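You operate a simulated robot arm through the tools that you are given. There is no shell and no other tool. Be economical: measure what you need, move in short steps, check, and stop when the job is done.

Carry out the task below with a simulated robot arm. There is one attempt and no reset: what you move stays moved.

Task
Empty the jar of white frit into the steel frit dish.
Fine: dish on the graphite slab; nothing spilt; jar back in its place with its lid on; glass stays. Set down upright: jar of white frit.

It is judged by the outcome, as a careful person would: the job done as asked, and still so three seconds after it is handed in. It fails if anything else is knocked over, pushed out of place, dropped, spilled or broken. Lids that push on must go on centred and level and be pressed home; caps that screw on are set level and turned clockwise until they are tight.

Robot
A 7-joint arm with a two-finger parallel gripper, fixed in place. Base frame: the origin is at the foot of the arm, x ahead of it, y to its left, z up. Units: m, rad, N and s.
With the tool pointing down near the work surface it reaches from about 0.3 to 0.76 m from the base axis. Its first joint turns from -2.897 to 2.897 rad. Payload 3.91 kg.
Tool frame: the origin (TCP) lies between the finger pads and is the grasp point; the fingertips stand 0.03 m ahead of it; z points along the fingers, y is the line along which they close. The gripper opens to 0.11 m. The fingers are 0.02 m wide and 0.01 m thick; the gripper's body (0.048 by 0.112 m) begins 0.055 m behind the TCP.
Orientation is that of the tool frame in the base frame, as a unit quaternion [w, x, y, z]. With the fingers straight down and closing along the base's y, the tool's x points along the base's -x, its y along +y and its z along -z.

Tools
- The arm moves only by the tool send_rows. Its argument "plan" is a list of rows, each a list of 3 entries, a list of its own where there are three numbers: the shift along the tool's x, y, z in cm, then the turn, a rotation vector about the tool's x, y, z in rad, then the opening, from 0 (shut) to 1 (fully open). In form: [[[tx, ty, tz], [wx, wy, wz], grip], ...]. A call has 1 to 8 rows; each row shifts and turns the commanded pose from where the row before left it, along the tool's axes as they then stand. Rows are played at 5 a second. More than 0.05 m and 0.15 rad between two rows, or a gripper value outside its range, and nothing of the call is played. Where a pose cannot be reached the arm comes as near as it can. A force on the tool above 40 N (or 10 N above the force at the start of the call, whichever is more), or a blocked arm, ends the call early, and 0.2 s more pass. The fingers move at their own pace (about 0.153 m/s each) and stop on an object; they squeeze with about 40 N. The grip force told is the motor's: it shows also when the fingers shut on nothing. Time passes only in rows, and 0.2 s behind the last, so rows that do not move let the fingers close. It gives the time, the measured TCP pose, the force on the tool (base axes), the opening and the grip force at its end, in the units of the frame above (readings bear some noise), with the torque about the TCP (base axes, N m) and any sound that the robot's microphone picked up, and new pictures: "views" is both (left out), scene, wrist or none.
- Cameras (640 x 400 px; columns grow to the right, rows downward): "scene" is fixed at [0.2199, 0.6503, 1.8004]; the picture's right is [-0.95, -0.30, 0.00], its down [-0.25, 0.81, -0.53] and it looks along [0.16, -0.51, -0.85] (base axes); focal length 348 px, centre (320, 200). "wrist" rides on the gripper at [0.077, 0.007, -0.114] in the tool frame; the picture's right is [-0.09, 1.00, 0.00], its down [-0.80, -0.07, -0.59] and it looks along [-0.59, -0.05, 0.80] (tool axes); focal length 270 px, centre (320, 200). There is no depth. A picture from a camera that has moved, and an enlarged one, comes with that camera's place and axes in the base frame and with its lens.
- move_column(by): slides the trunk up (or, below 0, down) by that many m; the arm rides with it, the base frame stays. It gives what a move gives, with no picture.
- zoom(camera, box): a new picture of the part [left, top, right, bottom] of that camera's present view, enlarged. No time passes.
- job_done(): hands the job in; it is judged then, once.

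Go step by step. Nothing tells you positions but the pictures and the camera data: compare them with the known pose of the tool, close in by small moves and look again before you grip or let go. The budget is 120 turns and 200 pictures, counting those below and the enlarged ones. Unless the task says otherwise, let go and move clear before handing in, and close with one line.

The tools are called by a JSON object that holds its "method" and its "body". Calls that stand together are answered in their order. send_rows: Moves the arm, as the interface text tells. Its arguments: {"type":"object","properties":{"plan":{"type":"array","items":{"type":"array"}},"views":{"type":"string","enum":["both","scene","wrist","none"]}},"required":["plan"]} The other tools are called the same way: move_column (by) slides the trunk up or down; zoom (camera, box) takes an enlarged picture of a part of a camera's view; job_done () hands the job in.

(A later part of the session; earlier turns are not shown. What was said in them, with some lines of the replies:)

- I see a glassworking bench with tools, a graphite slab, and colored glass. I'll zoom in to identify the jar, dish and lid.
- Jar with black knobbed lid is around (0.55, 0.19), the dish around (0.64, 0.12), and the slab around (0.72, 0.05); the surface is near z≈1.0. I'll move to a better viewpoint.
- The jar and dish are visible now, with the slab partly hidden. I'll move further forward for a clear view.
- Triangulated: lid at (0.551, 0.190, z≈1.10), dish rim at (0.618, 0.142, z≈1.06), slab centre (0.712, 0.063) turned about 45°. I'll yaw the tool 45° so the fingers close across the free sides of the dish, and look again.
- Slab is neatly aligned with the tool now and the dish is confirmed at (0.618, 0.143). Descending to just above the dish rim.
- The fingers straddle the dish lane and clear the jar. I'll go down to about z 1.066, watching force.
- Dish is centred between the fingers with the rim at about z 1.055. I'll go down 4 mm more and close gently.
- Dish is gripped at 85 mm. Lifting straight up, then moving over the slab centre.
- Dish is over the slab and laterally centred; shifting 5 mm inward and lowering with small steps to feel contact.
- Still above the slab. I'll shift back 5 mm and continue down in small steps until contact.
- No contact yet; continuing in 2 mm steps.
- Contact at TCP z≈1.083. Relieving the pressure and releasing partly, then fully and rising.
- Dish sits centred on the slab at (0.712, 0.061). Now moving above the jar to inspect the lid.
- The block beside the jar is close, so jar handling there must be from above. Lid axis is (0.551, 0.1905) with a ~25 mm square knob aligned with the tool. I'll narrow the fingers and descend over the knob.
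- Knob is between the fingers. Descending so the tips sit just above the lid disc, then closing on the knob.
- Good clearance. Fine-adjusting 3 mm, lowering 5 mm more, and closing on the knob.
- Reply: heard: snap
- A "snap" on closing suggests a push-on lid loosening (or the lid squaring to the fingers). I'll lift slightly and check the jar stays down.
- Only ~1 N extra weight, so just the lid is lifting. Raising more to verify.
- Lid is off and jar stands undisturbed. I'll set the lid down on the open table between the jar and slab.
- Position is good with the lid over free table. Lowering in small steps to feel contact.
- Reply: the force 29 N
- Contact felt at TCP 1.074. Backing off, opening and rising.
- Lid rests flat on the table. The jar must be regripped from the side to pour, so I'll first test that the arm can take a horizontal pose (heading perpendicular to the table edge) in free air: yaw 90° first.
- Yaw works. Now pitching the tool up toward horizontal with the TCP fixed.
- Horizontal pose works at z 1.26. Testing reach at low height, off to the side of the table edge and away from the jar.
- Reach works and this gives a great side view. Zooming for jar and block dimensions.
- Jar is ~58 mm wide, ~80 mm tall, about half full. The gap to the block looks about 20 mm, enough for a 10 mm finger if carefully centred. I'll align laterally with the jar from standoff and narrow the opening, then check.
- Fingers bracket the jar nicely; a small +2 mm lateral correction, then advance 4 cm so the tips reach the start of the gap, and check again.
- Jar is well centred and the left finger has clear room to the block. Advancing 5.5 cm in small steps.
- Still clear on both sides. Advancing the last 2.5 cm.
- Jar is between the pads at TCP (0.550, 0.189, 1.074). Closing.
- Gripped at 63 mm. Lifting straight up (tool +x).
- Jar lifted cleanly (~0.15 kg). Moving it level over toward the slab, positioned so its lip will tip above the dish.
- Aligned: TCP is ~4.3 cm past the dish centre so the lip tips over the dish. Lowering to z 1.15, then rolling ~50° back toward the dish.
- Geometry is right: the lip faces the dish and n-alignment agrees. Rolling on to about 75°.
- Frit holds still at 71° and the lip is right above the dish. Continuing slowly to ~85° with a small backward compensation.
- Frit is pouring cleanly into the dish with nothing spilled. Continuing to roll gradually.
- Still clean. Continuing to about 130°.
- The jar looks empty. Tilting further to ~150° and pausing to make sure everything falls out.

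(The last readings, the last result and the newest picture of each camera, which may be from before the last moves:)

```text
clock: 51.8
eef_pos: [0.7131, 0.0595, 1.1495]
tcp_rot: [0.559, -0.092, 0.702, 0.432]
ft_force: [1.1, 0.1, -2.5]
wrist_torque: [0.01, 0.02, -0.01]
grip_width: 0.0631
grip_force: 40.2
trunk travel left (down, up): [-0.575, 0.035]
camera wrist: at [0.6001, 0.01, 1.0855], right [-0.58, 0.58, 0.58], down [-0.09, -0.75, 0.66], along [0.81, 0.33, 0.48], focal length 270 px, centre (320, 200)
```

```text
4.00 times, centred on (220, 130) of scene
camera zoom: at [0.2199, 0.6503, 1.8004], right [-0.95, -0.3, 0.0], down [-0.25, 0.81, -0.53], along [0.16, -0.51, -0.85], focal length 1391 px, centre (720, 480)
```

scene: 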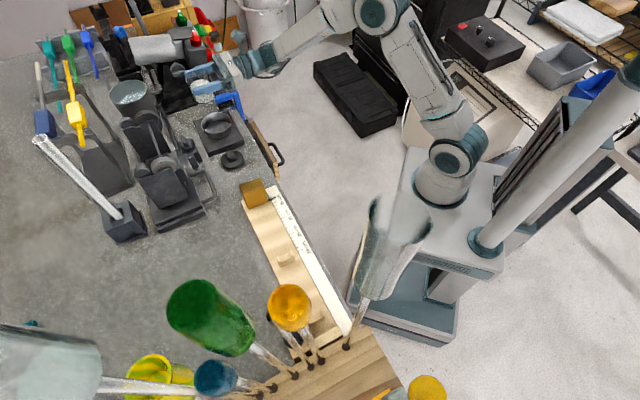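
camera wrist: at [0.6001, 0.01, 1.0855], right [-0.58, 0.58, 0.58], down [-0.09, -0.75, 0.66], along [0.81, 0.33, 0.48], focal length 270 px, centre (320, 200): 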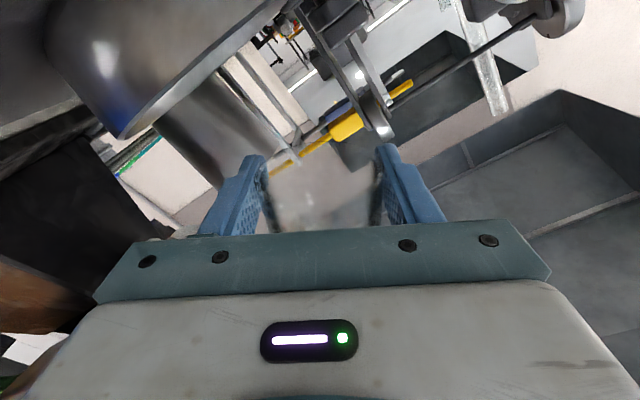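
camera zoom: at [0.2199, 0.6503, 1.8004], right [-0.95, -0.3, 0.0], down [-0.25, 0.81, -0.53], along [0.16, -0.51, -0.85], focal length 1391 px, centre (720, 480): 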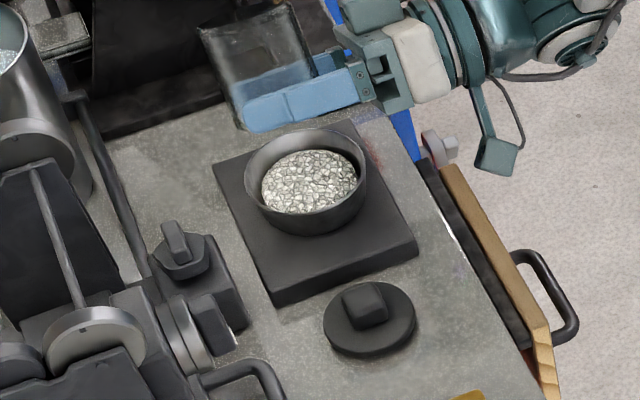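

The jar is empty and all frit is in the dish. Raising 4 cm and rolling the jar back upright over the dish.

{"method": "send_rows", "body": {"plan": [[[-3.46, 2.0, 0], [0, 0, 0], 0.4], [[0, 0, 0], [0, 0, 0.1453], 0.4], [[0, 0, 0], [0, 0, 0.1453], 0.4], [[0, 0, 0], [0, 0, 0.1453], 0.4], [[0, 0, 0], [0, 0, 0.1453], 0.4], [[0, 0, 0], [0, 0, 0.1453], 0.4], [[0, 0, 0], [0, 0, 0.1453], 0.4], [[0, 0, 0], [0, 0, 0.1453], 0.4]], "views": "none"}}

{"method": "send_rows", "body": {"plan": [[[0, 0, 0], [0, 0, 0.1453], 0.4], [[0, 0, 0], [0, 0, 0.1453], 0.4], [[0, 0, 0], [0, 0, 0.1453], 0.4], [[0, 0, 0], [0, 0, 0.1453], 0.4], [[0, 0, 0], [0, 0, 0.1453], 0.4], [[0, 0, 0], [0, 0, 0.1453], 0.4], [[0, 0, 0], [0, 0, 0.1453], 0.4], [[0, 0, 0], [0, 0, 0.1453], 0.4]], "views": "none"}}

{"method": "send_rows", "body": {"plan": [[[0, 0, 0], [0, 0, 0.1453], 0.4], [[0, 0, 0], [0, 0, 0.1453], 0.4], [[0, 0, 0], [0, 0, 0.1453], 0.4], [[0, 0, 0], [0, 0, 0], 0.4]], "views": "both"}}

{"method": "zoom", "body": {"camera": "scene", "box": [170, 80, 290, 200]}}

```text
clock: 53.6
eef_pos: [0.7134, 0.0597, 1.1871]
tcp_rot: [0.277, 0.263, 0.657, 0.65]
ft_force: [0.3, -0.4, -2.0]
wrist_torque: [0.04, 0.07, -0.01]
grip_width: 0.0635
grip_force: 40.2
trunk travel left (down, up): [-0.575, 0.035]
```

```text
clock: 55.4
eef_pos: [0.7129, 0.0598, 1.1889]
tcp_rot: [-0.125, 0.581, 0.405, 0.695]
ft_force: [-1.2, 0.5, -2.6]
wrist_torque: [-0.01, 0.0, -0.05]
grip_width: 0.0634
grip_force: 40.2
trunk travel left (down, up): [-0.575, 0.035]
```

```text
clock: 56.4
eef_pos: [0.7137, 0.0612, 1.188]
tcp_rot: [-0.272, 0.654, 0.269, 0.652]
ft_force: [0.1, 0.0, -1.7]
wrist_torque: [0.01, 0.01, 0.01]
grip_width: 0.0634
grip_force: 40.1
trunk travel left (down, up): [-0.575, 0.035]
camera wrist: at [0.637, -0.0257, 1.2642], right [0.7, -0.7, -0.09], down [-0.47, -0.37, -0.8], along [0.53, 0.61, -0.59], focal length 270 px, centre (320, 200)
```

scene: 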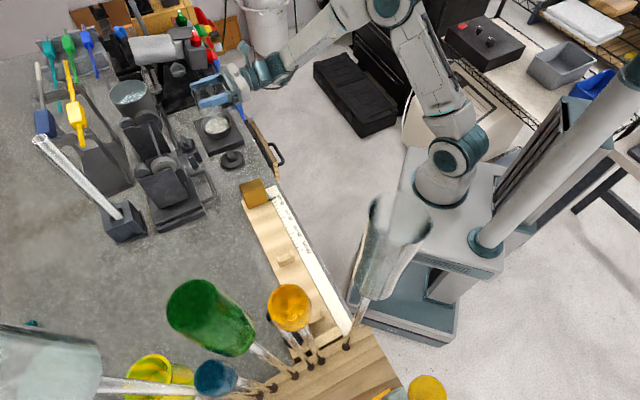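
wrist: 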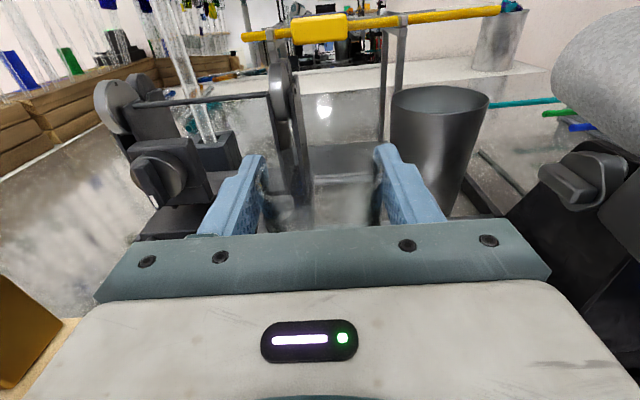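

```text
3.33 times, centred on (230, 140) of scene
camera zoom: at [0.2199, 0.6503, 1.8004], right [-0.95, -0.3, 0.0], down [-0.25, 0.81, -0.53], along [0.16, -0.51, -0.85], focal length 1159 px, centre (620, 400)
```

zoom: 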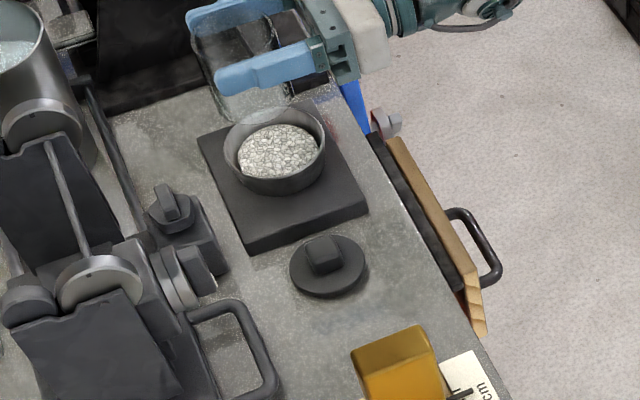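

Everything is clean. Carrying the upright empty jar back above its original place.

{"method": "send_rows", "body": {"plan": [[[0, -4.1, -0.5], [0, 0, 0], 0.4], [[0, -4.1, -0.5], [0, 0, 0], 0.4], [[0, -4.1, -0.45], [0, 0, 0], 0.4], [[0, -4.1, -0.45], [0, 0, 0], 0.4], [[0, -4.06, -0.45], [0, 0, 0], 0.4], [[0, 0, 0], [0, 0, 0], 0.4], [[0, 0, 0], [0, 0, 0], 0.4]], "views": "wrist"}}

```text
clock: 58.0
eef_pos: [0.5518, 0.1859, 1.1909]
tcp_rot: [-0.271, 0.654, 0.27, 0.653]
ft_force: [-0.4, -0.2, -1.2]
wrist_torque: [-0.03, 0.01, -0.01]
grip_width: 0.0633
grip_force: 40.1
trunk travel left (down, up): [-0.575, 0.035]
camera wrist: at [0.4756, 0.1001, 1.2665], right [0.7, -0.7, -0.09], down [-0.47, -0.37, -0.8], along [0.53, 0.61, -0.59], focal length 270 px, centre (320, 200)
```

wrist: 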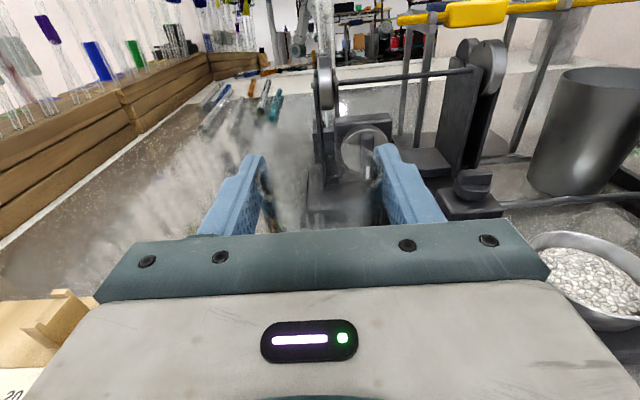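

Back over its place (within ~2 mm). Lowering most of the way, then checking.

{"method": "send_rows", "body": {"plan": [[[-3, -0.1, 0.1], [0, 0, 0], 0.4], [[-3, 0, 0], [0, 0, 0], 0.4], [[-2.5, 0, 0], [0, 0, 0], 0.4], [[-1.8, 0, 0], [0, 0, 0], 0.4], [[0, 0, 0], [0, 0, 0], 0.4]], "views": "wrist"}}

{"method": "zoom", "body": {"camera": "scene", "box": [220, 130, 290, 200]}}

```text
clock: 59.2
eef_pos: [0.5519, 0.1884, 1.0874]
tcp_rot: [-0.271, 0.654, 0.27, 0.653]
ft_force: [-0.4, -0.9, -0.6]
wrist_torque: [-0.1, 0.01, -0.01]
grip_width: 0.0631
grip_force: 40.0
trunk travel left (down, up): [-0.575, 0.035]
camera wrist: at [0.4755, 0.1028, 1.1625], right [0.7, -0.7, -0.09], down [-0.47, -0.37, -0.8], along [0.53, 0.61, -0.59], focal length 270 px, centre (320, 200)
```

wrist: 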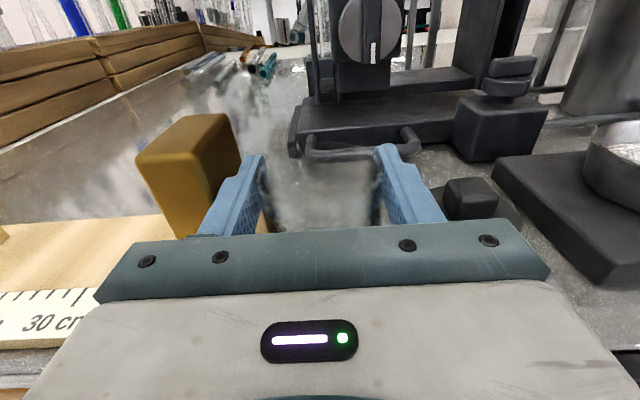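

```text
5.71 times, centred on (255, 165) of scene
camera zoom: at [0.2199, 0.6503, 1.8004], right [-0.95, -0.3, 0.0], down [-0.25, 0.81, -0.53], along [0.16, -0.51, -0.85], focal length 1987 px, centre (691, 400)
```

zoom: 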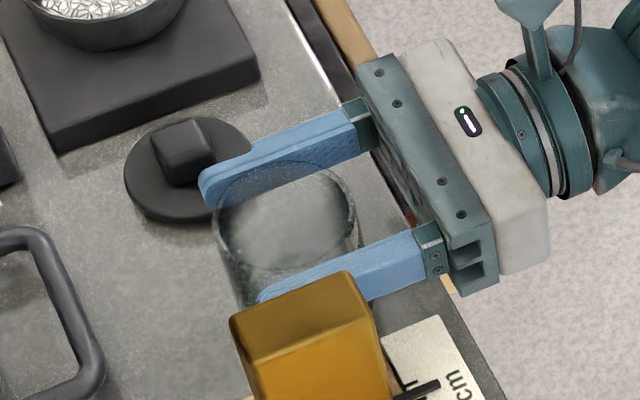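

Positioned at the original spot. Lowering the final ~13 mm in small steps.

{"method": "send_rows", "body": {"plan": [[[-0.5, 0, 0], [0, 0, 0], 0.4], [[-0.4, 0, 0], [0, 0, 0], 0.4], [[-0.2, 0, 0], [0, 0, 0], 0.4], [[0, 0, 0], [0, 0, 0], 0.4]], "views": "none"}}

{"method": "send_rows", "body": {"plan": [[[-0.15, 0, 0], [0, 0, 0], 0.4], [[-0.1, 0, 0], [0, 0, 0], 0.4], [[0, 0, 0], [0, 0, 0], 0.4]], "views": "none"}}

```text
clock: 60.2
eef_pos: [0.5506, 0.1883, 1.0741]
tcp_rot: [-0.272, 0.655, 0.271, 0.651]
ft_force: [-0.6, -0.9, -0.7]
wrist_torque: [-0.03, -0.06, -0.05]
grip_width: 0.0632
grip_force: 39.4
trunk travel left (down, up): [-0.575, 0.035]
```

```text
clock: 61.0
eef_pos: [0.5513, 0.1896, 1.0738]
tcp_rot: [-0.272, 0.653, 0.27, 0.653]
ft_force: [0.3, 0.2, 2.2]
wrist_torque: [0.02, 0.06, 0.1]
grip_width: 0.0634
grip_force: 39.7
trunk travel left (down, up): [-0.575, 0.035]
```

{"method": "send_rows", "body": {"plan": [[[-0.1, 0, 0], [0, 0, 0], 0.4], [[0, 0, 0], [0, 0, 0], 0.4]], "views": "none"}}

```text
clock: 61.6
eef_pos: [0.5503, 0.1899, 1.0728]
tcp_rot: [-0.272, 0.653, 0.27, 0.654]
ft_force: [2.6, -1.0, 9.6]
wrist_torque: [-0.15, -0.43, 0.01]
grip_width: 0.0629
grip_force: 39.7
trunk travel left (down, up): [-0.575, 0.035]
```

Jar base is on the table. Easing 1 mm, opening to the same 71 mm, and withdrawing straight back.

{"method": "send_rows", "body": {"plan": [[[0.15, 0, 0], [0, 0, 0], 0.4], [[0, 0, 0], [0, 0, 0], 0.6], [[0, 0, 0], [0, 0, 0], 0.645], [[0, 0, 0], [0, 0, 0], 0.645]], "views": "none"}}

{"method": "zoom", "body": {"camera": "wrist", "box": [180, 80, 460, 255]}}

```text
clock: 62.6
eef_pos: [0.5508, 0.19, 1.074]
tcp_rot: [-0.271, 0.653, 0.271, 0.653]
ft_force: [-0.1, -0.6, -0.3]
wrist_torque: [0.0, -0.01, -0.01]
grip_width: 0.0708
grip_force: 0.1
trunk travel left (down, up): [-0.575, 0.035]
```

```text
2.29 times, centred on (320, 168) of wrist
camera zoom: at [0.4745, 0.1039, 1.1494], right [0.7, -0.7, -0.09], down [-0.47, -0.37, -0.8], along [0.53, 0.61, -0.59], focal length 618 px, centre (320, 274)
```

zoom: 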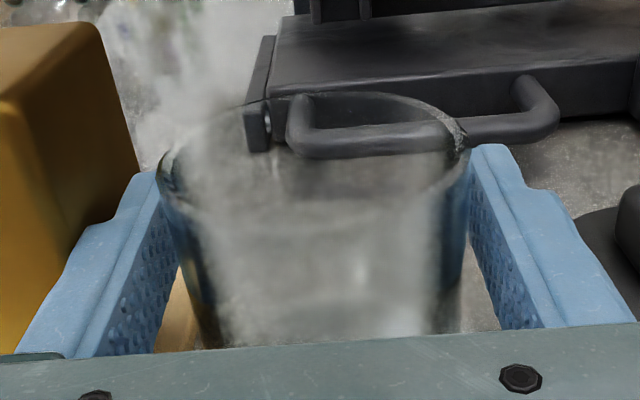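

{"method": "send_rows", "body": {"plan": [[[0, -0.1, 0], [0, 0, 0], 0.65], [[0, 0, -1.5], [0, 0, 0], 0.65], [[0, 0, -2], [0, 0, 0], 0.65], [[0, 0, -3], [0, 0, 0], 0.65], [[0, 0, -3], [0, 0, 0], 0.65], [[0, 0, 0], [0, 0, 0], 0.65]], "views": "both"}}

{"method": "zoom", "body": {"camera": "wrist", "box": [180, 60, 460, 235]}}

{"method": "zoom", "body": {"camera": "scene", "box": [220, 130, 290, 200]}}

```text
clock: 64.0
eef_pos: [0.4817, 0.123, 1.0716]
tcp_rot: [-0.271, 0.654, 0.27, 0.653]
ft_force: [0.5, -0.7, -1.4]
wrist_torque: [-0.01, -0.04, 0.03]
grip_width: 0.0717
grip_force: 0.1
trunk travel left (down, up): [-0.575, 0.035]
camera wrist: at [0.4051, 0.0362, 1.149], right [0.7, -0.7, -0.09], down [-0.47, -0.37, -0.8], along [0.53, 0.61, -0.59], focal length 270 px, centre (320, 200)
```

scene: 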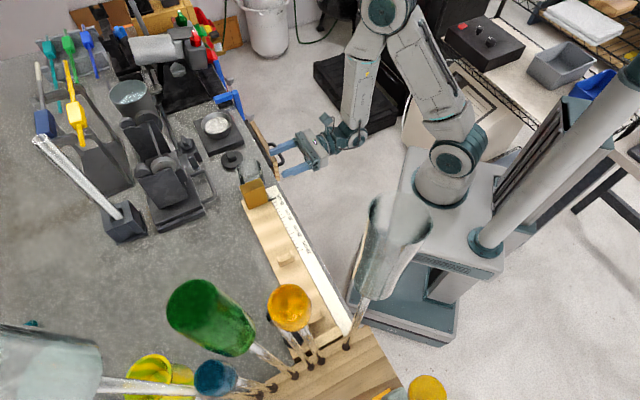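
wrist: 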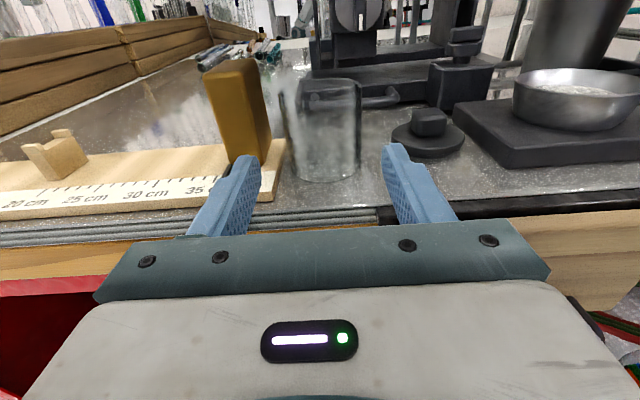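

```text
2.29 times, centred on (320, 148) of wrist
camera zoom: at [0.4051, 0.0362, 1.149], right [0.7, -0.7, -0.09], down [-0.47, -0.37, -0.8], along [0.53, 0.61, -0.59], focal length 618 px, centre (320, 320)
```

zoom: 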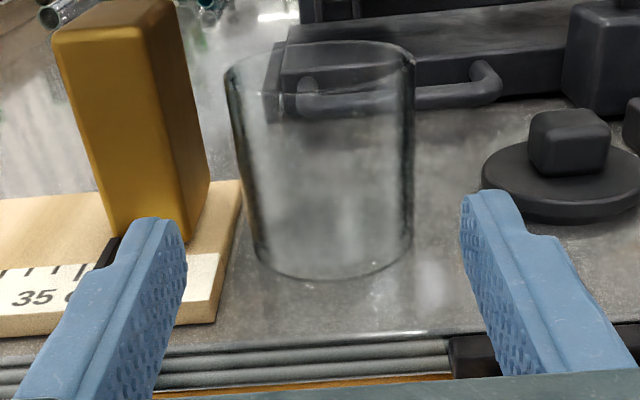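

```text
5.71 times, centred on (255, 165) of scene
camera zoom: at [0.2199, 0.6503, 1.8004], right [-0.95, -0.3, 0.0], down [-0.25, 0.81, -0.53], along [0.16, -0.51, -0.85], focal length 1987 px, centre (691, 400)
```

zoom: 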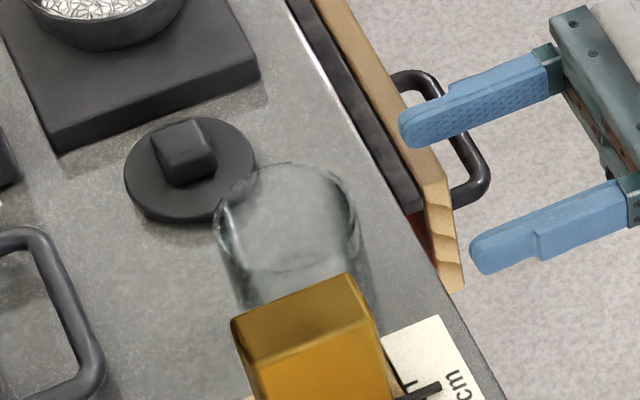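

Jar is upright, empty and at its original place. Raising and returning to the vertical tool orientation used for the lid.

{"method": "send_rows", "body": {"plan": [[[4, 0, 0], [0, 0, 0], 0.65], [[4, 0, 0], [0, 0, 0], 0.65], [[4, 0, 0], [0, 0, 0], 0.65], [[4, 0, 0], [0, 0, 0], 0.65], [[0, 0, 0], [0, -0.143, 0], 0.65], [[0, 0, 0], [0, -0.143, 0], 0.65], [[0, 0, 0], [0, -0.143, 0], 0.65], [[0, 0, 0], [0, -0.143, 0], 0.65]], "views": "none"}}

{"method": "send_rows", "body": {"plan": [[[0, 0, 0], [0, -0.143, 0], 0.65], [[0, 0, 0], [0, -0.143, 0], 0.65], [[0, 0, 0], [0, -0.143, 0], 0.65], [[0, 0, 0], [0, -0.143, 0], 0.65], [[0, 0, 0], [0, -0.143, 0], 0.65], [[0, 0, 0], [0, -0.143, 0], 0.65], [[0, 0, 0], [0, -0.14, 0], 0.65], [[0, 0, 0], [0, 0, 0], 0.65]], "views": "none"}}

{"method": "send_rows", "body": {"plan": [[[0, 0, 0], [0, 0, -0.143], 0.65], [[0, 0, 0], [0, 0, -0.143], 0.65], [[0, 0, 0], [0, 0, -0.143], 0.65], [[0, 0, 0], [0, 0, -0.143], 0.65], [[0, 0, 0], [0, 0, -0.143], 0.65], [[0, 0, 0], [0, 0, -0.143], 0.65], [[0, 0, 0], [0, 0, -0.143], 0.65], [[0, 0, 0], [0, 0, -0.143], 0.65]], "views": "none"}}

{"method": "send_rows", "body": {"plan": [[[0, 0, 0], [0, 0, -0.143], 0.65], [[0, 0, 0], [0, 0, -0.143], 0.65], [[0, 0, 0], [0, 0, -0.14], 0.65], [[0, 0, 0], [0, 0, 0], 0.65]], "views": "none"}}

```text
clock: 65.8
eef_pos: [0.4885, 0.1215, 1.2333]
tcp_rot: [-0.183, 0.812, 0.336, 0.441]
ft_force: [0.6, 0.1, -0.7]
wrist_torque: [0.01, -0.02, 0.0]
grip_width: 0.0716
grip_force: 0.0
out of reach, approached as far as the arm can: row 1
trunk travel left (down, up): [-0.575, 0.035]
```

```text
clock: 67.6
eef_pos: [0.489, 0.1218, 1.2328]
tcp_rot: [-0.001, 0.924, 0.382, -0.001]
ft_force: [-0.4, -0.8, 1.0]
wrist_torque: [0.04, 0.01, 0.01]
grip_width: 0.0716
grip_force: 0.0
trunk travel left (down, up): [-0.575, 0.035]
```

```text
clock: 69.4
eef_pos: [0.4891, 0.1226, 1.233]
tcp_rot: [-0.001, 0.568, 0.823, 0.001]
ft_force: [0.1, 0.2, 0.0]
wrist_torque: [-0.02, 0.0, 0.01]
grip_width: 0.0712
grip_force: 0.1
trunk travel left (down, up): [-0.575, 0.035]
```

```text
clock: 70.4
eef_pos: [0.4893, 0.122, 1.2331]
tcp_rot: [-0.002, 0.382, 0.924, 0.001]
ft_force: [-0.2, -0.3, 0.1]
wrist_torque: [0.02, -0.03, -0.01]
grip_width: 0.0717
grip_force: 0.2
trunk travel left (down, up): [-0.575, 0.035]
```

Moving above the lid.

{"method": "send_rows", "body": {"plan": [[[-2.75, 3.9, 0], [0, 0, 0], 0.6], [[-2.75, 3.9, 0], [0, 0, 0], 0.5], [[-2.75, 3.9, 0], [0, 0, 0], 0.5], [[0, 0, 3], [0, 0, 0], 0.5], [[0, 0, 0], [0, 0, 0], 0.5]], "views": "both"}}

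{"method": "zoom", "body": {"camera": "wrist", "box": [220, 0, 480, 240]}}

```text
clock: 71.6
eef_pos: [0.629, 0.147, 1.2018]
tcp_rot: [0.0, 0.383, 0.924, 0.0]
ft_force: [0.0, -0.6, 0.4]
wrist_torque: [-0.01, 0.01, 0.01]
grip_width: 0.055
grip_force: 0.1
trunk travel left (down, up): [-0.575, 0.035]
camera wrist: at [0.579, 0.2051, 1.3144], right [0.77, 0.64, 0.0], down [0.52, -0.62, 0.59], along [0.38, -0.45, -0.81], focal length 270 px, centre (320, 200)
```

scene: 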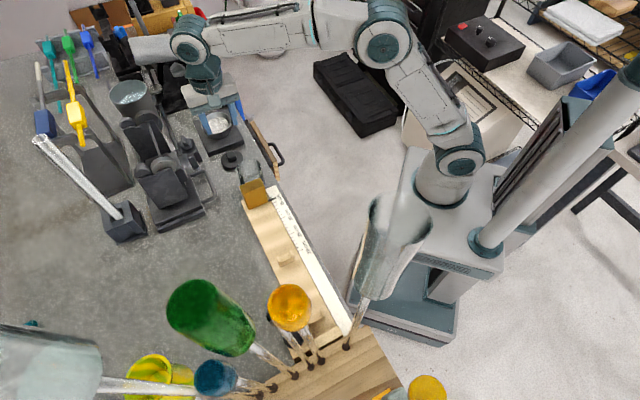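
wrist: 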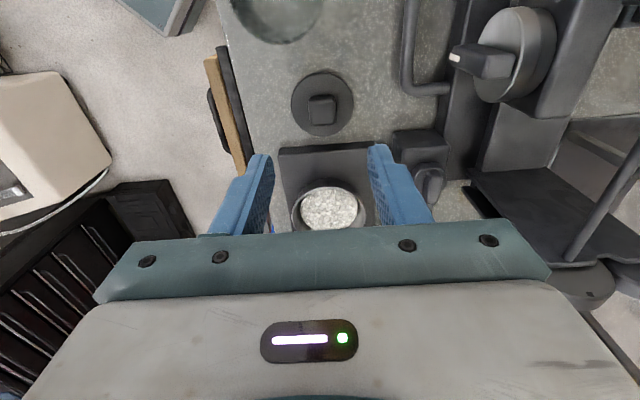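

```text
1.67 times, centred on (350, 120) of wrist
camera zoom: at [0.579, 0.2051, 1.3144], right [0.77, 0.64, 0.0], down [0.52, -0.62, 0.59], along [0.38, -0.45, -0.81], focal length 450 px, centre (270, 333)
```

zoom: 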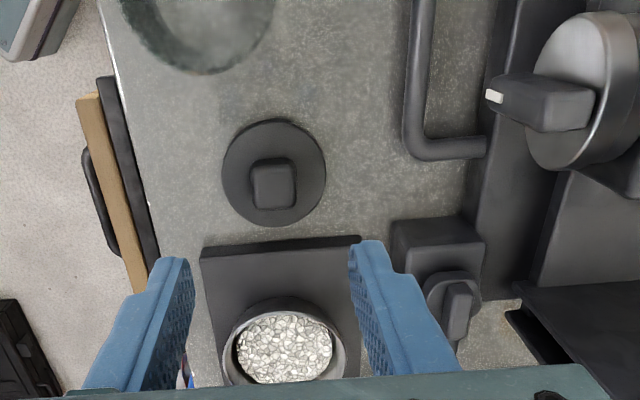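

Lid centre is ~5 mm toward the slab from the TCP; centring on it and descending.

{"method": "send_rows", "body": {"plan": [[[-0.5, 0.2, 3], [0, 0, 0], 0.5], [[0, 0, 4], [0, 0, 0], 0.5], [[0, 0, 3], [0, 0, 0], 0.5], [[0, 0, 0], [0, 0, 0], 0.5]], "views": "wrist"}}

{"method": "zoom", "body": {"camera": "scene", "box": [200, 120, 270, 190]}}

```text
clock: 72.6
eef_pos: [0.6333, 0.1458, 1.1015]
tcp_rot: [-0.001, 0.384, 0.924, 0.0]
ft_force: [-0.7, -0.2, -0.3]
wrist_torque: [0.01, -0.02, -0.02]
grip_width: 0.0549
grip_force: 0.1
trunk travel left (down, up): [-0.575, 0.035]
camera wrist: at [0.584, 0.2043, 1.216], right [0.77, 0.64, 0.0], down [0.52, -0.62, 0.59], along [0.38, -0.45, -0.81], focal length 270 px, centre (320, 200)
```

wrist: 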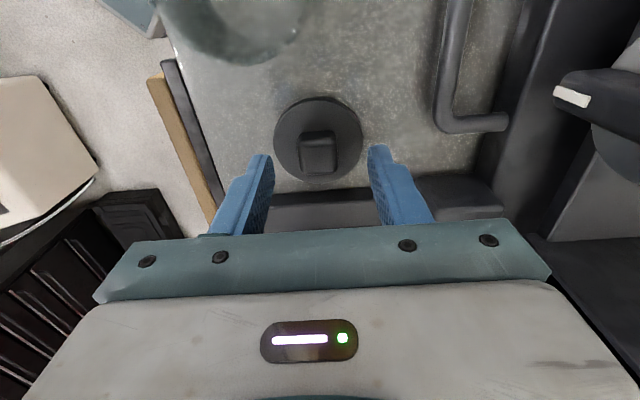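

```text
5.71 times, centred on (235, 155) of scene
camera zoom: at [0.2199, 0.6503, 1.8004], right [-0.95, -0.3, 0.0], down [-0.25, 0.81, -0.53], along [0.16, -0.51, -0.85], focal length 1987 px, centre (806, 457)
```

zoom: 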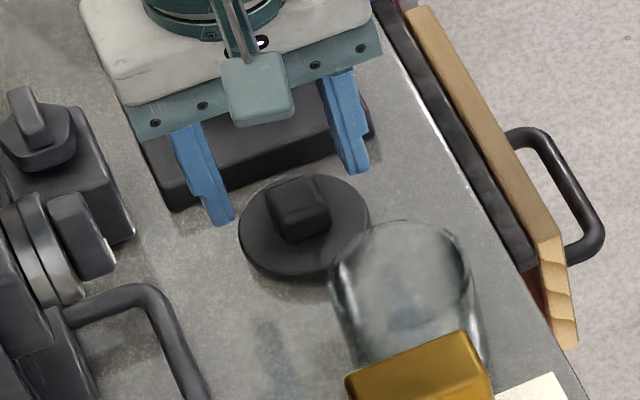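

Centred within ~1 mm. Descending to the same knob height and gripping.

{"method": "send_rows", "body": {"plan": [[[0, 0, 1.5], [0, 0, 0], 0.5], [[0, 0, 1.1], [0, 0, 0], 0.5], [[0, 0, 0], [0, 0, 0], 0.3], [[0, 0, 0], [0, 0, 0], 0.1], [[0, 0, 0], [0, 0, 0], 0.1], [[0, 0, 0], [0, 0, 0], 0.1]], "views": "wrist"}}

```text
clock: 74.0
eef_pos: [0.6348, 0.1458, 1.0773]
tcp_rot: [0.0, 0.383, 0.924, 0.001]
ft_force: [0.0, 0.0, -0.3]
wrist_torque: [-0.03, 0.01, 0.02]
grip_width: 0.0245
grip_force: 40.4
trunk travel left (down, up): [-0.575, 0.035]
camera wrist: at [0.5851, 0.2043, 1.1902], right [0.77, 0.64, 0.0], down [0.52, -0.62, 0.59], along [0.38, -0.46, -0.81], focal length 270 px, centre (320, 200)
```

wrist: 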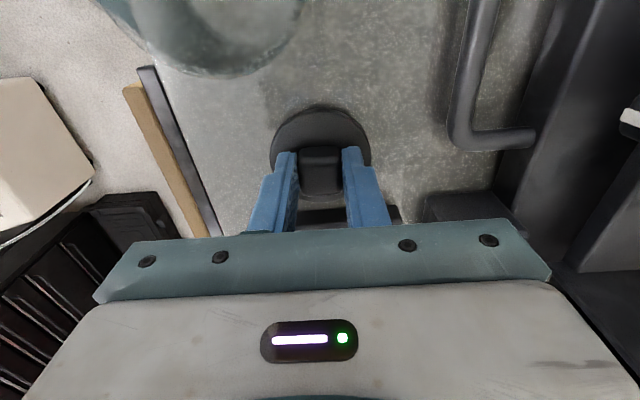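

Lid gripped centrally. Lifting and moving halfway, so I can measure the jar mouth with the wrist camera.

{"method": "send_rows", "body": {"plan": [[[0, 0, -3], [0, 0, 0], 0.1], [[0, 0, -4], [0, 0, 0], 0.1], [[0, 0, -4], [0, 0, 0], 0.1], [[0, 0, -4], [0, 0, 0], 0.1], [[4.5, -2.7, 0], [0, 0, 0], 0.1], [[0, 0, 0], [0, 0, 0], 0.1], [[0, 0, 0], [0, 0, 0], 0.1]], "views": "both"}}

{"method": "zoom", "body": {"camera": "wrist", "box": [220, 0, 440, 160]}}

```text
refused: row 5 steps farther than a row can; nothing moved
```

```text
2.50 times, centred on (330, 80) of wrist
camera zoom: at [0.5851, 0.2043, 1.1902], right [0.77, 0.64, 0.0], down [0.52, -0.62, 0.59], along [0.38, -0.46, -0.81], focal length 676 px, centre (295, 500)
```

zoom: 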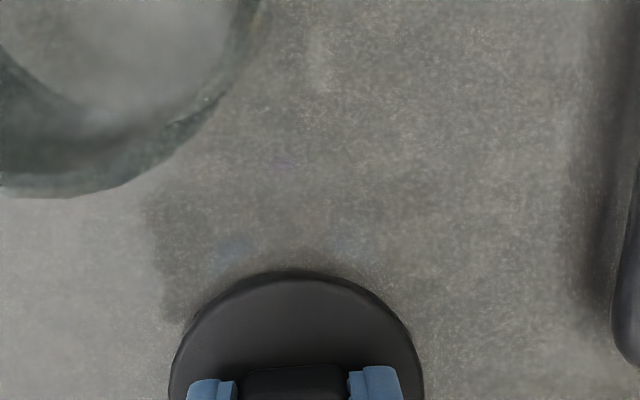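

The row was too long; splitting the step.

{"method": "send_rows", "body": {"plan": [[[0, 0, -3], [0, 0, 0], 0.1], [[0, 0, -4], [0, 0, 0], 0.1], [[0, 0, -4], [0, 0, 0], 0.1], [[0, 0, -4], [0, 0, 0], 0.1], [[2.2, -1.3, 0], [0, 0, 0], 0.1], [[2.3, -1.4, 0], [0, 0, 0], 0.1], [[0, 0, 0], [0, 0, 0], 0.1], [[0, 0, 0], [0, 0, 0], 0.1]], "views": "wrist"}}

{"method": "zoom", "body": {"camera": "wrist", "box": [220, 0, 440, 160]}}

```text
clock: 75.8
eef_pos: [0.5852, 0.1559, 1.2259]
tcp_rot: [0.0, 0.384, 0.923, 0.001]
ft_force: [-0.3, 0.4, 0.1]
wrist_torque: [-0.01, -0.04, 0.03]
grip_width: 0.0244
grip_force: 40.3
trunk travel left (down, up): [-0.575, 0.035]
camera wrist: at [0.5353, 0.2154, 1.3391], right [0.77, 0.64, 0.0], down [0.52, -0.62, 0.59], along [0.38, -0.46, -0.81], focal length 270 px, centre (320, 200)
```

wrist: 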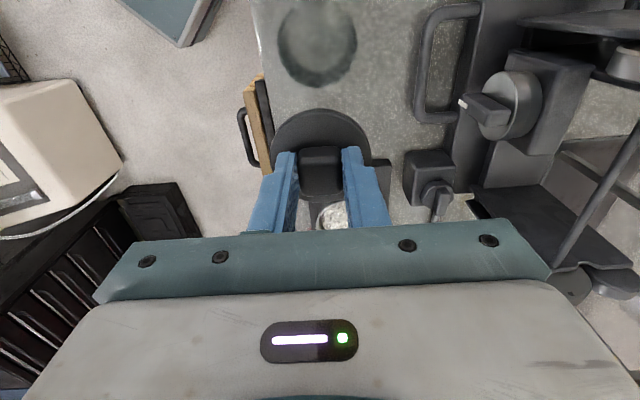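

```text
2.50 times, centred on (330, 80) of wrist
camera zoom: at [0.5353, 0.2154, 1.3391], right [0.77, 0.64, 0.0], down [0.52, -0.62, 0.59], along [0.38, -0.46, -0.81], focal length 676 px, centre (295, 500)
```

zoom: 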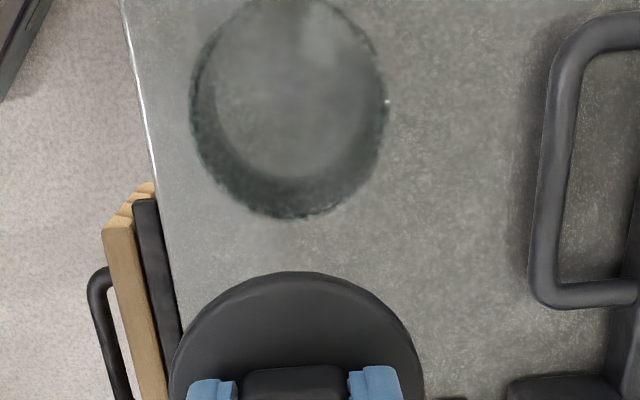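

Jar mouth measured at about tool offset (+5.0 cm, +0.15 cm). Moving over it and descending to just above the rim.

{"method": "send_rows", "body": {"plan": [[[2.5, 0.1, 0], [0, 0, 0], 0.1], [[2.45, 0.05, 0], [0, 0, 0], 0.1], [[0, 0, 3], [0, 0, 0], 0.1], [[0, 0, 3], [0, 0, 0], 0.1], [[0, 0, 0], [0, 0, 0], 0.1], [[0, 0, 0], [0, 0, 0], 0.1]], "views": "wrist"}}

{"method": "zoom", "body": {"camera": "scene", "box": [220, 140, 280, 200]}}

{"method": "zoom", "body": {"camera": "wrist", "box": [240, 60, 400, 220]}}

```text
clock: 77.2
eef_pos: [0.5507, 0.1925, 1.1671]
tcp_rot: [-0.001, 0.384, 0.923, 0.001]
ft_force: [0.0, -0.5, 1.1]
wrist_torque: [0.0, 0.01, 0.04]
grip_width: 0.0244
grip_force: 40.1
trunk travel left (down, up): [-0.575, 0.035]
camera wrist: at [0.5009, 0.2524, 1.2812], right [0.77, 0.64, 0.0], down [0.52, -0.62, 0.59], along [0.38, -0.46, -0.81], focal length 270 px, centre (320, 200)
```

wrist: 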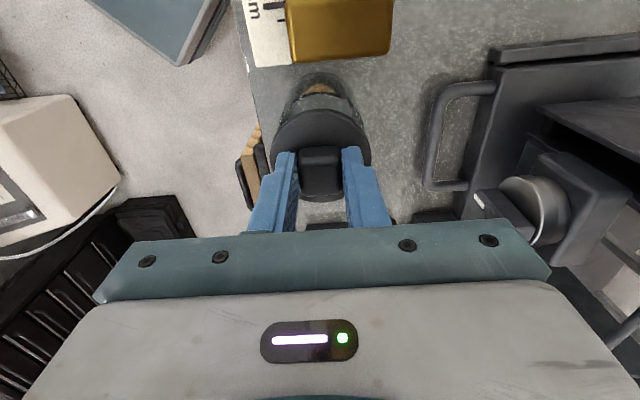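

```text
6.67 times, centred on (250, 170) of scene
camera zoom: at [0.2199, 0.6503, 1.8004], right [-0.95, -0.3, 0.0], down [-0.25, 0.81, -0.53], along [0.16, -0.51, -0.85], focal length 2319 px, centre (787, 400)
```

zoom: 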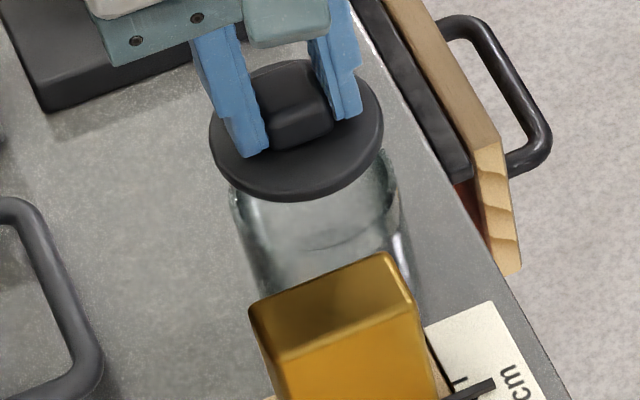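

```text
2.50 times, centred on (320, 140) of wrist
camera zoom: at [0.5009, 0.2524, 1.2812], right [0.77, 0.64, 0.0], down [0.52, -0.62, 0.59], along [0.38, -0.46, -0.81], focal length 676 px, centre (320, 350)
```

zoom: 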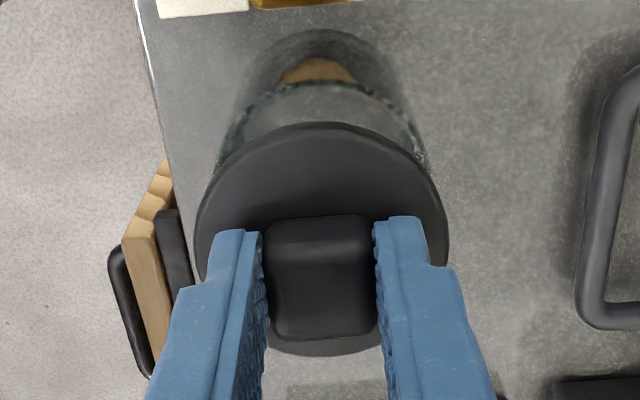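

Lid and jar axes coincide within about 1 mm in both views. Lowering gently to contact.

{"method": "send_rows", "body": {"plan": [[[0, 0.05, 1], [0, 0, 0], 0.1], [[0, 0, 0.7], [0, 0, 0], 0.1], [[0, 0, 0.4], [0, 0, 0], 0.1], [[0, 0, 0], [0, 0, 0], 0.1]], "views": "wrist"}}

{"method": "zoom", "body": {"camera": "scene", "box": [220, 140, 280, 200]}}

```text
clock: 78.2
eef_pos: [0.5505, 0.1931, 1.1463]
tcp_rot: [0.0, 0.384, 0.923, 0.001]
ft_force: [0.3, 0.5, 0.3]
wrist_torque: [0.05, 0.04, 0.01]
grip_width: 0.0244
grip_force: 40.4
trunk travel left (down, up): [-0.575, 0.035]
camera wrist: at [0.5011, 0.2522, 1.2603], right [0.77, 0.64, 0.0], down [0.52, -0.62, 0.59], along [0.38, -0.46, -0.81], focal length 270 px, centre (320, 200)
```

wrist: 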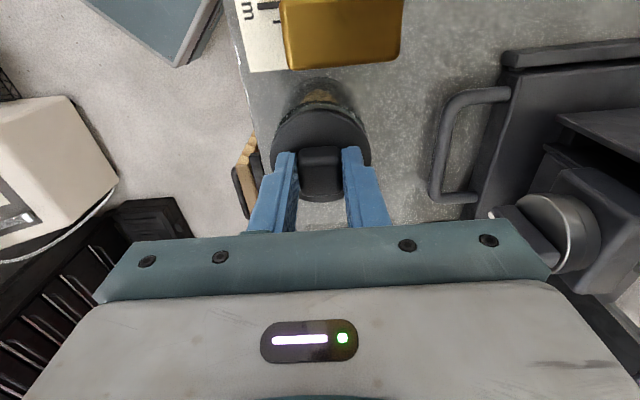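

```text
6.67 times, centred on (250, 170) of scene
camera zoom: at [0.2199, 0.6503, 1.8004], right [-0.95, -0.3, 0.0], down [-0.25, 0.81, -0.53], along [0.16, -0.51, -0.85], focal length 2319 px, centre (787, 400)
```

zoom: 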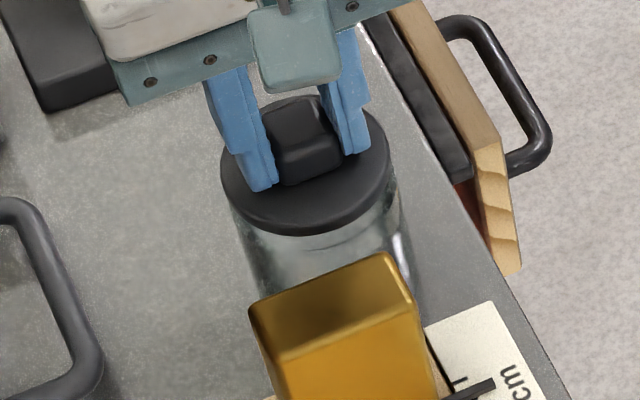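

Alignment still good. Pressing down in small steps.

{"method": "send_rows", "body": {"plan": [[[0, 0, 0.4], [0, 0, 0], 0.1], [[0, 0, 0.2], [0, 0, 0], 0.1], [[0, 0, 0.2], [0, 0, 0], 0.1], [[0, 0, 0], [0, 0, 0], 0.1]], "views": "none"}}

```text
clock: 79.2
eef_pos: [0.5503, 0.1934, 1.1382]
tcp_rot: [0.0, 0.384, 0.923, 0.0]
ft_force: [-0.6, 0.9, 0.3]
wrist_torque: [-0.02, 0.02, -0.02]
grip_width: 0.0244
grip_force: 39.8
trunk travel left (down, up): [-0.575, 0.035]
```

{"method": "send_rows", "body": {"plan": [[[0, 0, 0.15], [0, 0, 0], 0.1], [[0, 0, 0.15], [0, 0, 0], 0.1], [[0, 0, 0], [0, 0, 0], 0.1]], "views": "none"}}

{"method": "zoom", "body": {"camera": "scene", "box": [220, 140, 280, 200]}}

```text
clock: 80.0
eef_pos: [0.5498, 0.1945, 1.1372]
tcp_rot: [0.001, 0.383, 0.924, 0.002]
ft_force: [4.5, 2.1, 16.0]
wrist_torque: [-0.01, -0.13, -0.01]
grip_width: 0.0244
grip_force: 39.9
trunk travel left (down, up): [-0.575, 0.035]
heard: snap
```

```text
6.67 times, centred on (250, 170) of scene
camera zoom: at [0.2199, 0.6503, 1.8004], right [-0.95, -0.3, 0.0], down [-0.25, 0.81, -0.53], along [0.16, -0.51, -0.85], focal length 2319 px, centre (787, 400)
```

zoom: 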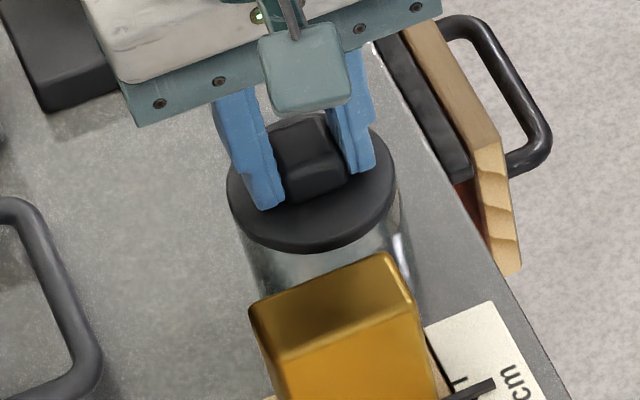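

A snap at ~16 N: the lid is home. One more firm press, then release and rise.

{"method": "send_rows", "body": {"plan": [[[0, 0, 0.15], [0, 0, 0], 0.1], [[0, 0, 0], [0, 0, 0], 0.1]], "views": "none"}}

{"method": "send_rows", "body": {"plan": [[[0, 0, -0.4], [0, 0, 0], 0.1], [[0, 0, 0], [0, 0, 0], 0.3], [[0, 0, 0], [0, 0, 0], 0.42], [[0, 0, 0], [0, 0, 0], 0.42], [[0, 0, -2], [0, 0, 0], 0.42], [[0, 0, -4], [0, 0, 0], 0.42], [[0, 0, -4], [0, 0, 0], 0.42], [[0, 0, 0], [0, 0, 0], 0.42]], "views": "both"}}

{"method": "zoom", "body": {"camera": "scene", "box": [180, 90, 290, 200]}}

{"method": "zoom", "body": {"camera": "wrist", "box": [220, 0, 460, 240]}}

```text
clock: 80.6
eef_pos: [0.5498, 0.1946, 1.1367]
tcp_rot: [0.002, 0.382, 0.924, 0.002]
ft_force: [8.7, 5.0, 36.0]
wrist_torque: [0.02, -0.22, 0.05]
grip_width: 0.0246
grip_force: 39.7
trunk travel left (down, up): [-0.575, 0.035]
```

```text
clock: 82.4
eef_pos: [0.5487, 0.192, 1.2398]
tcp_rot: [-0.001, 0.383, 0.924, 0.0]
ft_force: [-0.2, -1.0, -0.5]
wrist_torque: [0.0, -0.01, -0.01]
grip_width: 0.046
grip_force: 0.1
trunk travel left (down, up): [-0.575, 0.035]
camera wrist: at [0.4996, 0.2514, 1.3529], right [0.77, 0.64, 0.0], down [0.52, -0.62, 0.59], along [0.38, -0.46, -0.81], focal length 270 px, centre (320, 200)
```

scene: 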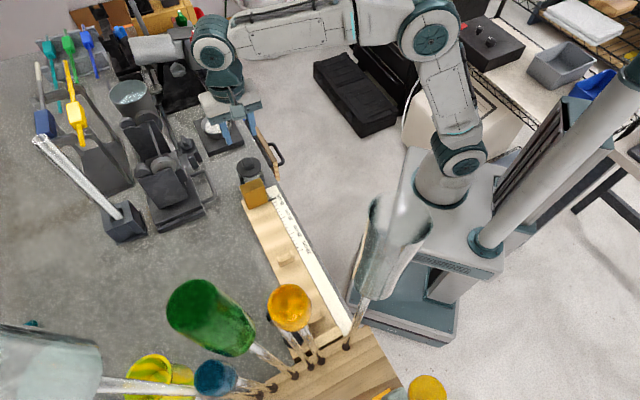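
wrist: 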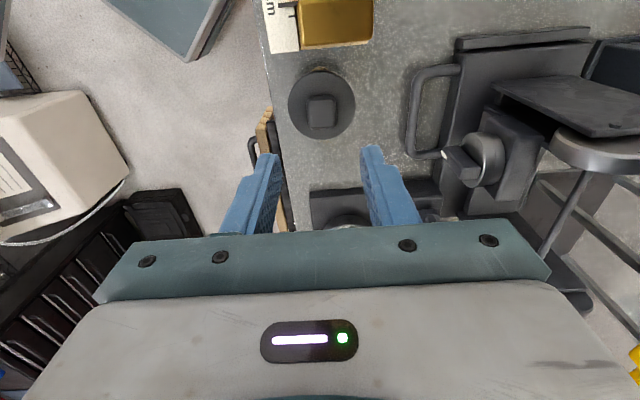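

```text
3.64 times, centred on (235, 145) of scene
camera zoom: at [0.2199, 0.6503, 1.8004], right [-0.95, -0.3, 0.0], down [-0.25, 0.81, -0.53], along [0.16, -0.51, -0.85], focal length 1265 px, centre (629, 400)
```

zoom: 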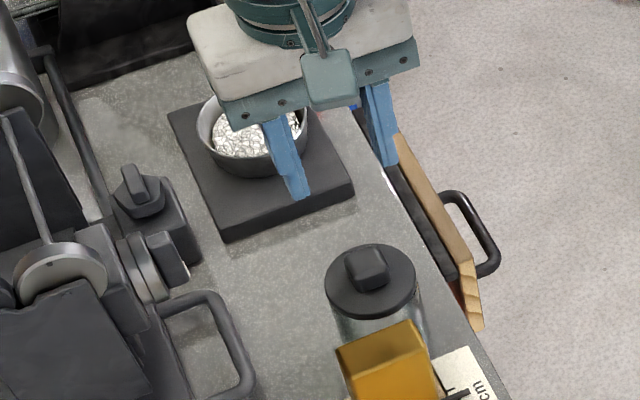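

```text
1.67 times, centred on (340, 120) of wrist
camera zoom: at [0.4996, 0.2514, 1.3529], right [0.77, 0.64, 0.0], down [0.52, -0.62, 0.59], along [0.38, -0.46, -0.81], focal length 450 px, centre (287, 333)
```

zoom: 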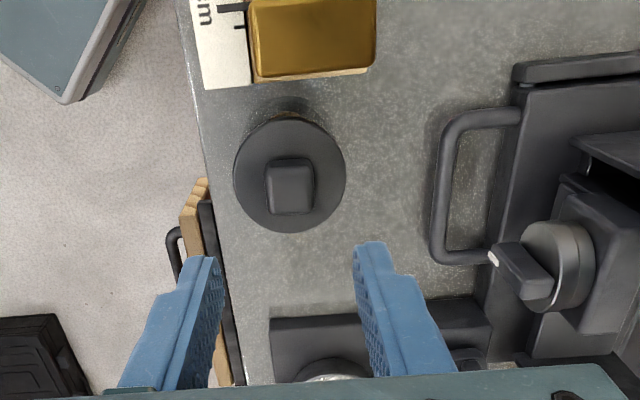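

The lid is seated level, the jar stands in its original place, and the dish with all the frit is on the slab with nothing spilt. The arm is clear, so I'm handing in.

{"method": "job_done", "body": {}}

```text
The job is handed in.
```

The white frit is all in the steel dish on the graphite slab with none spilt that I could see, and the empty jar stands upright within about 2 mm of its original place with its lid snapped on.
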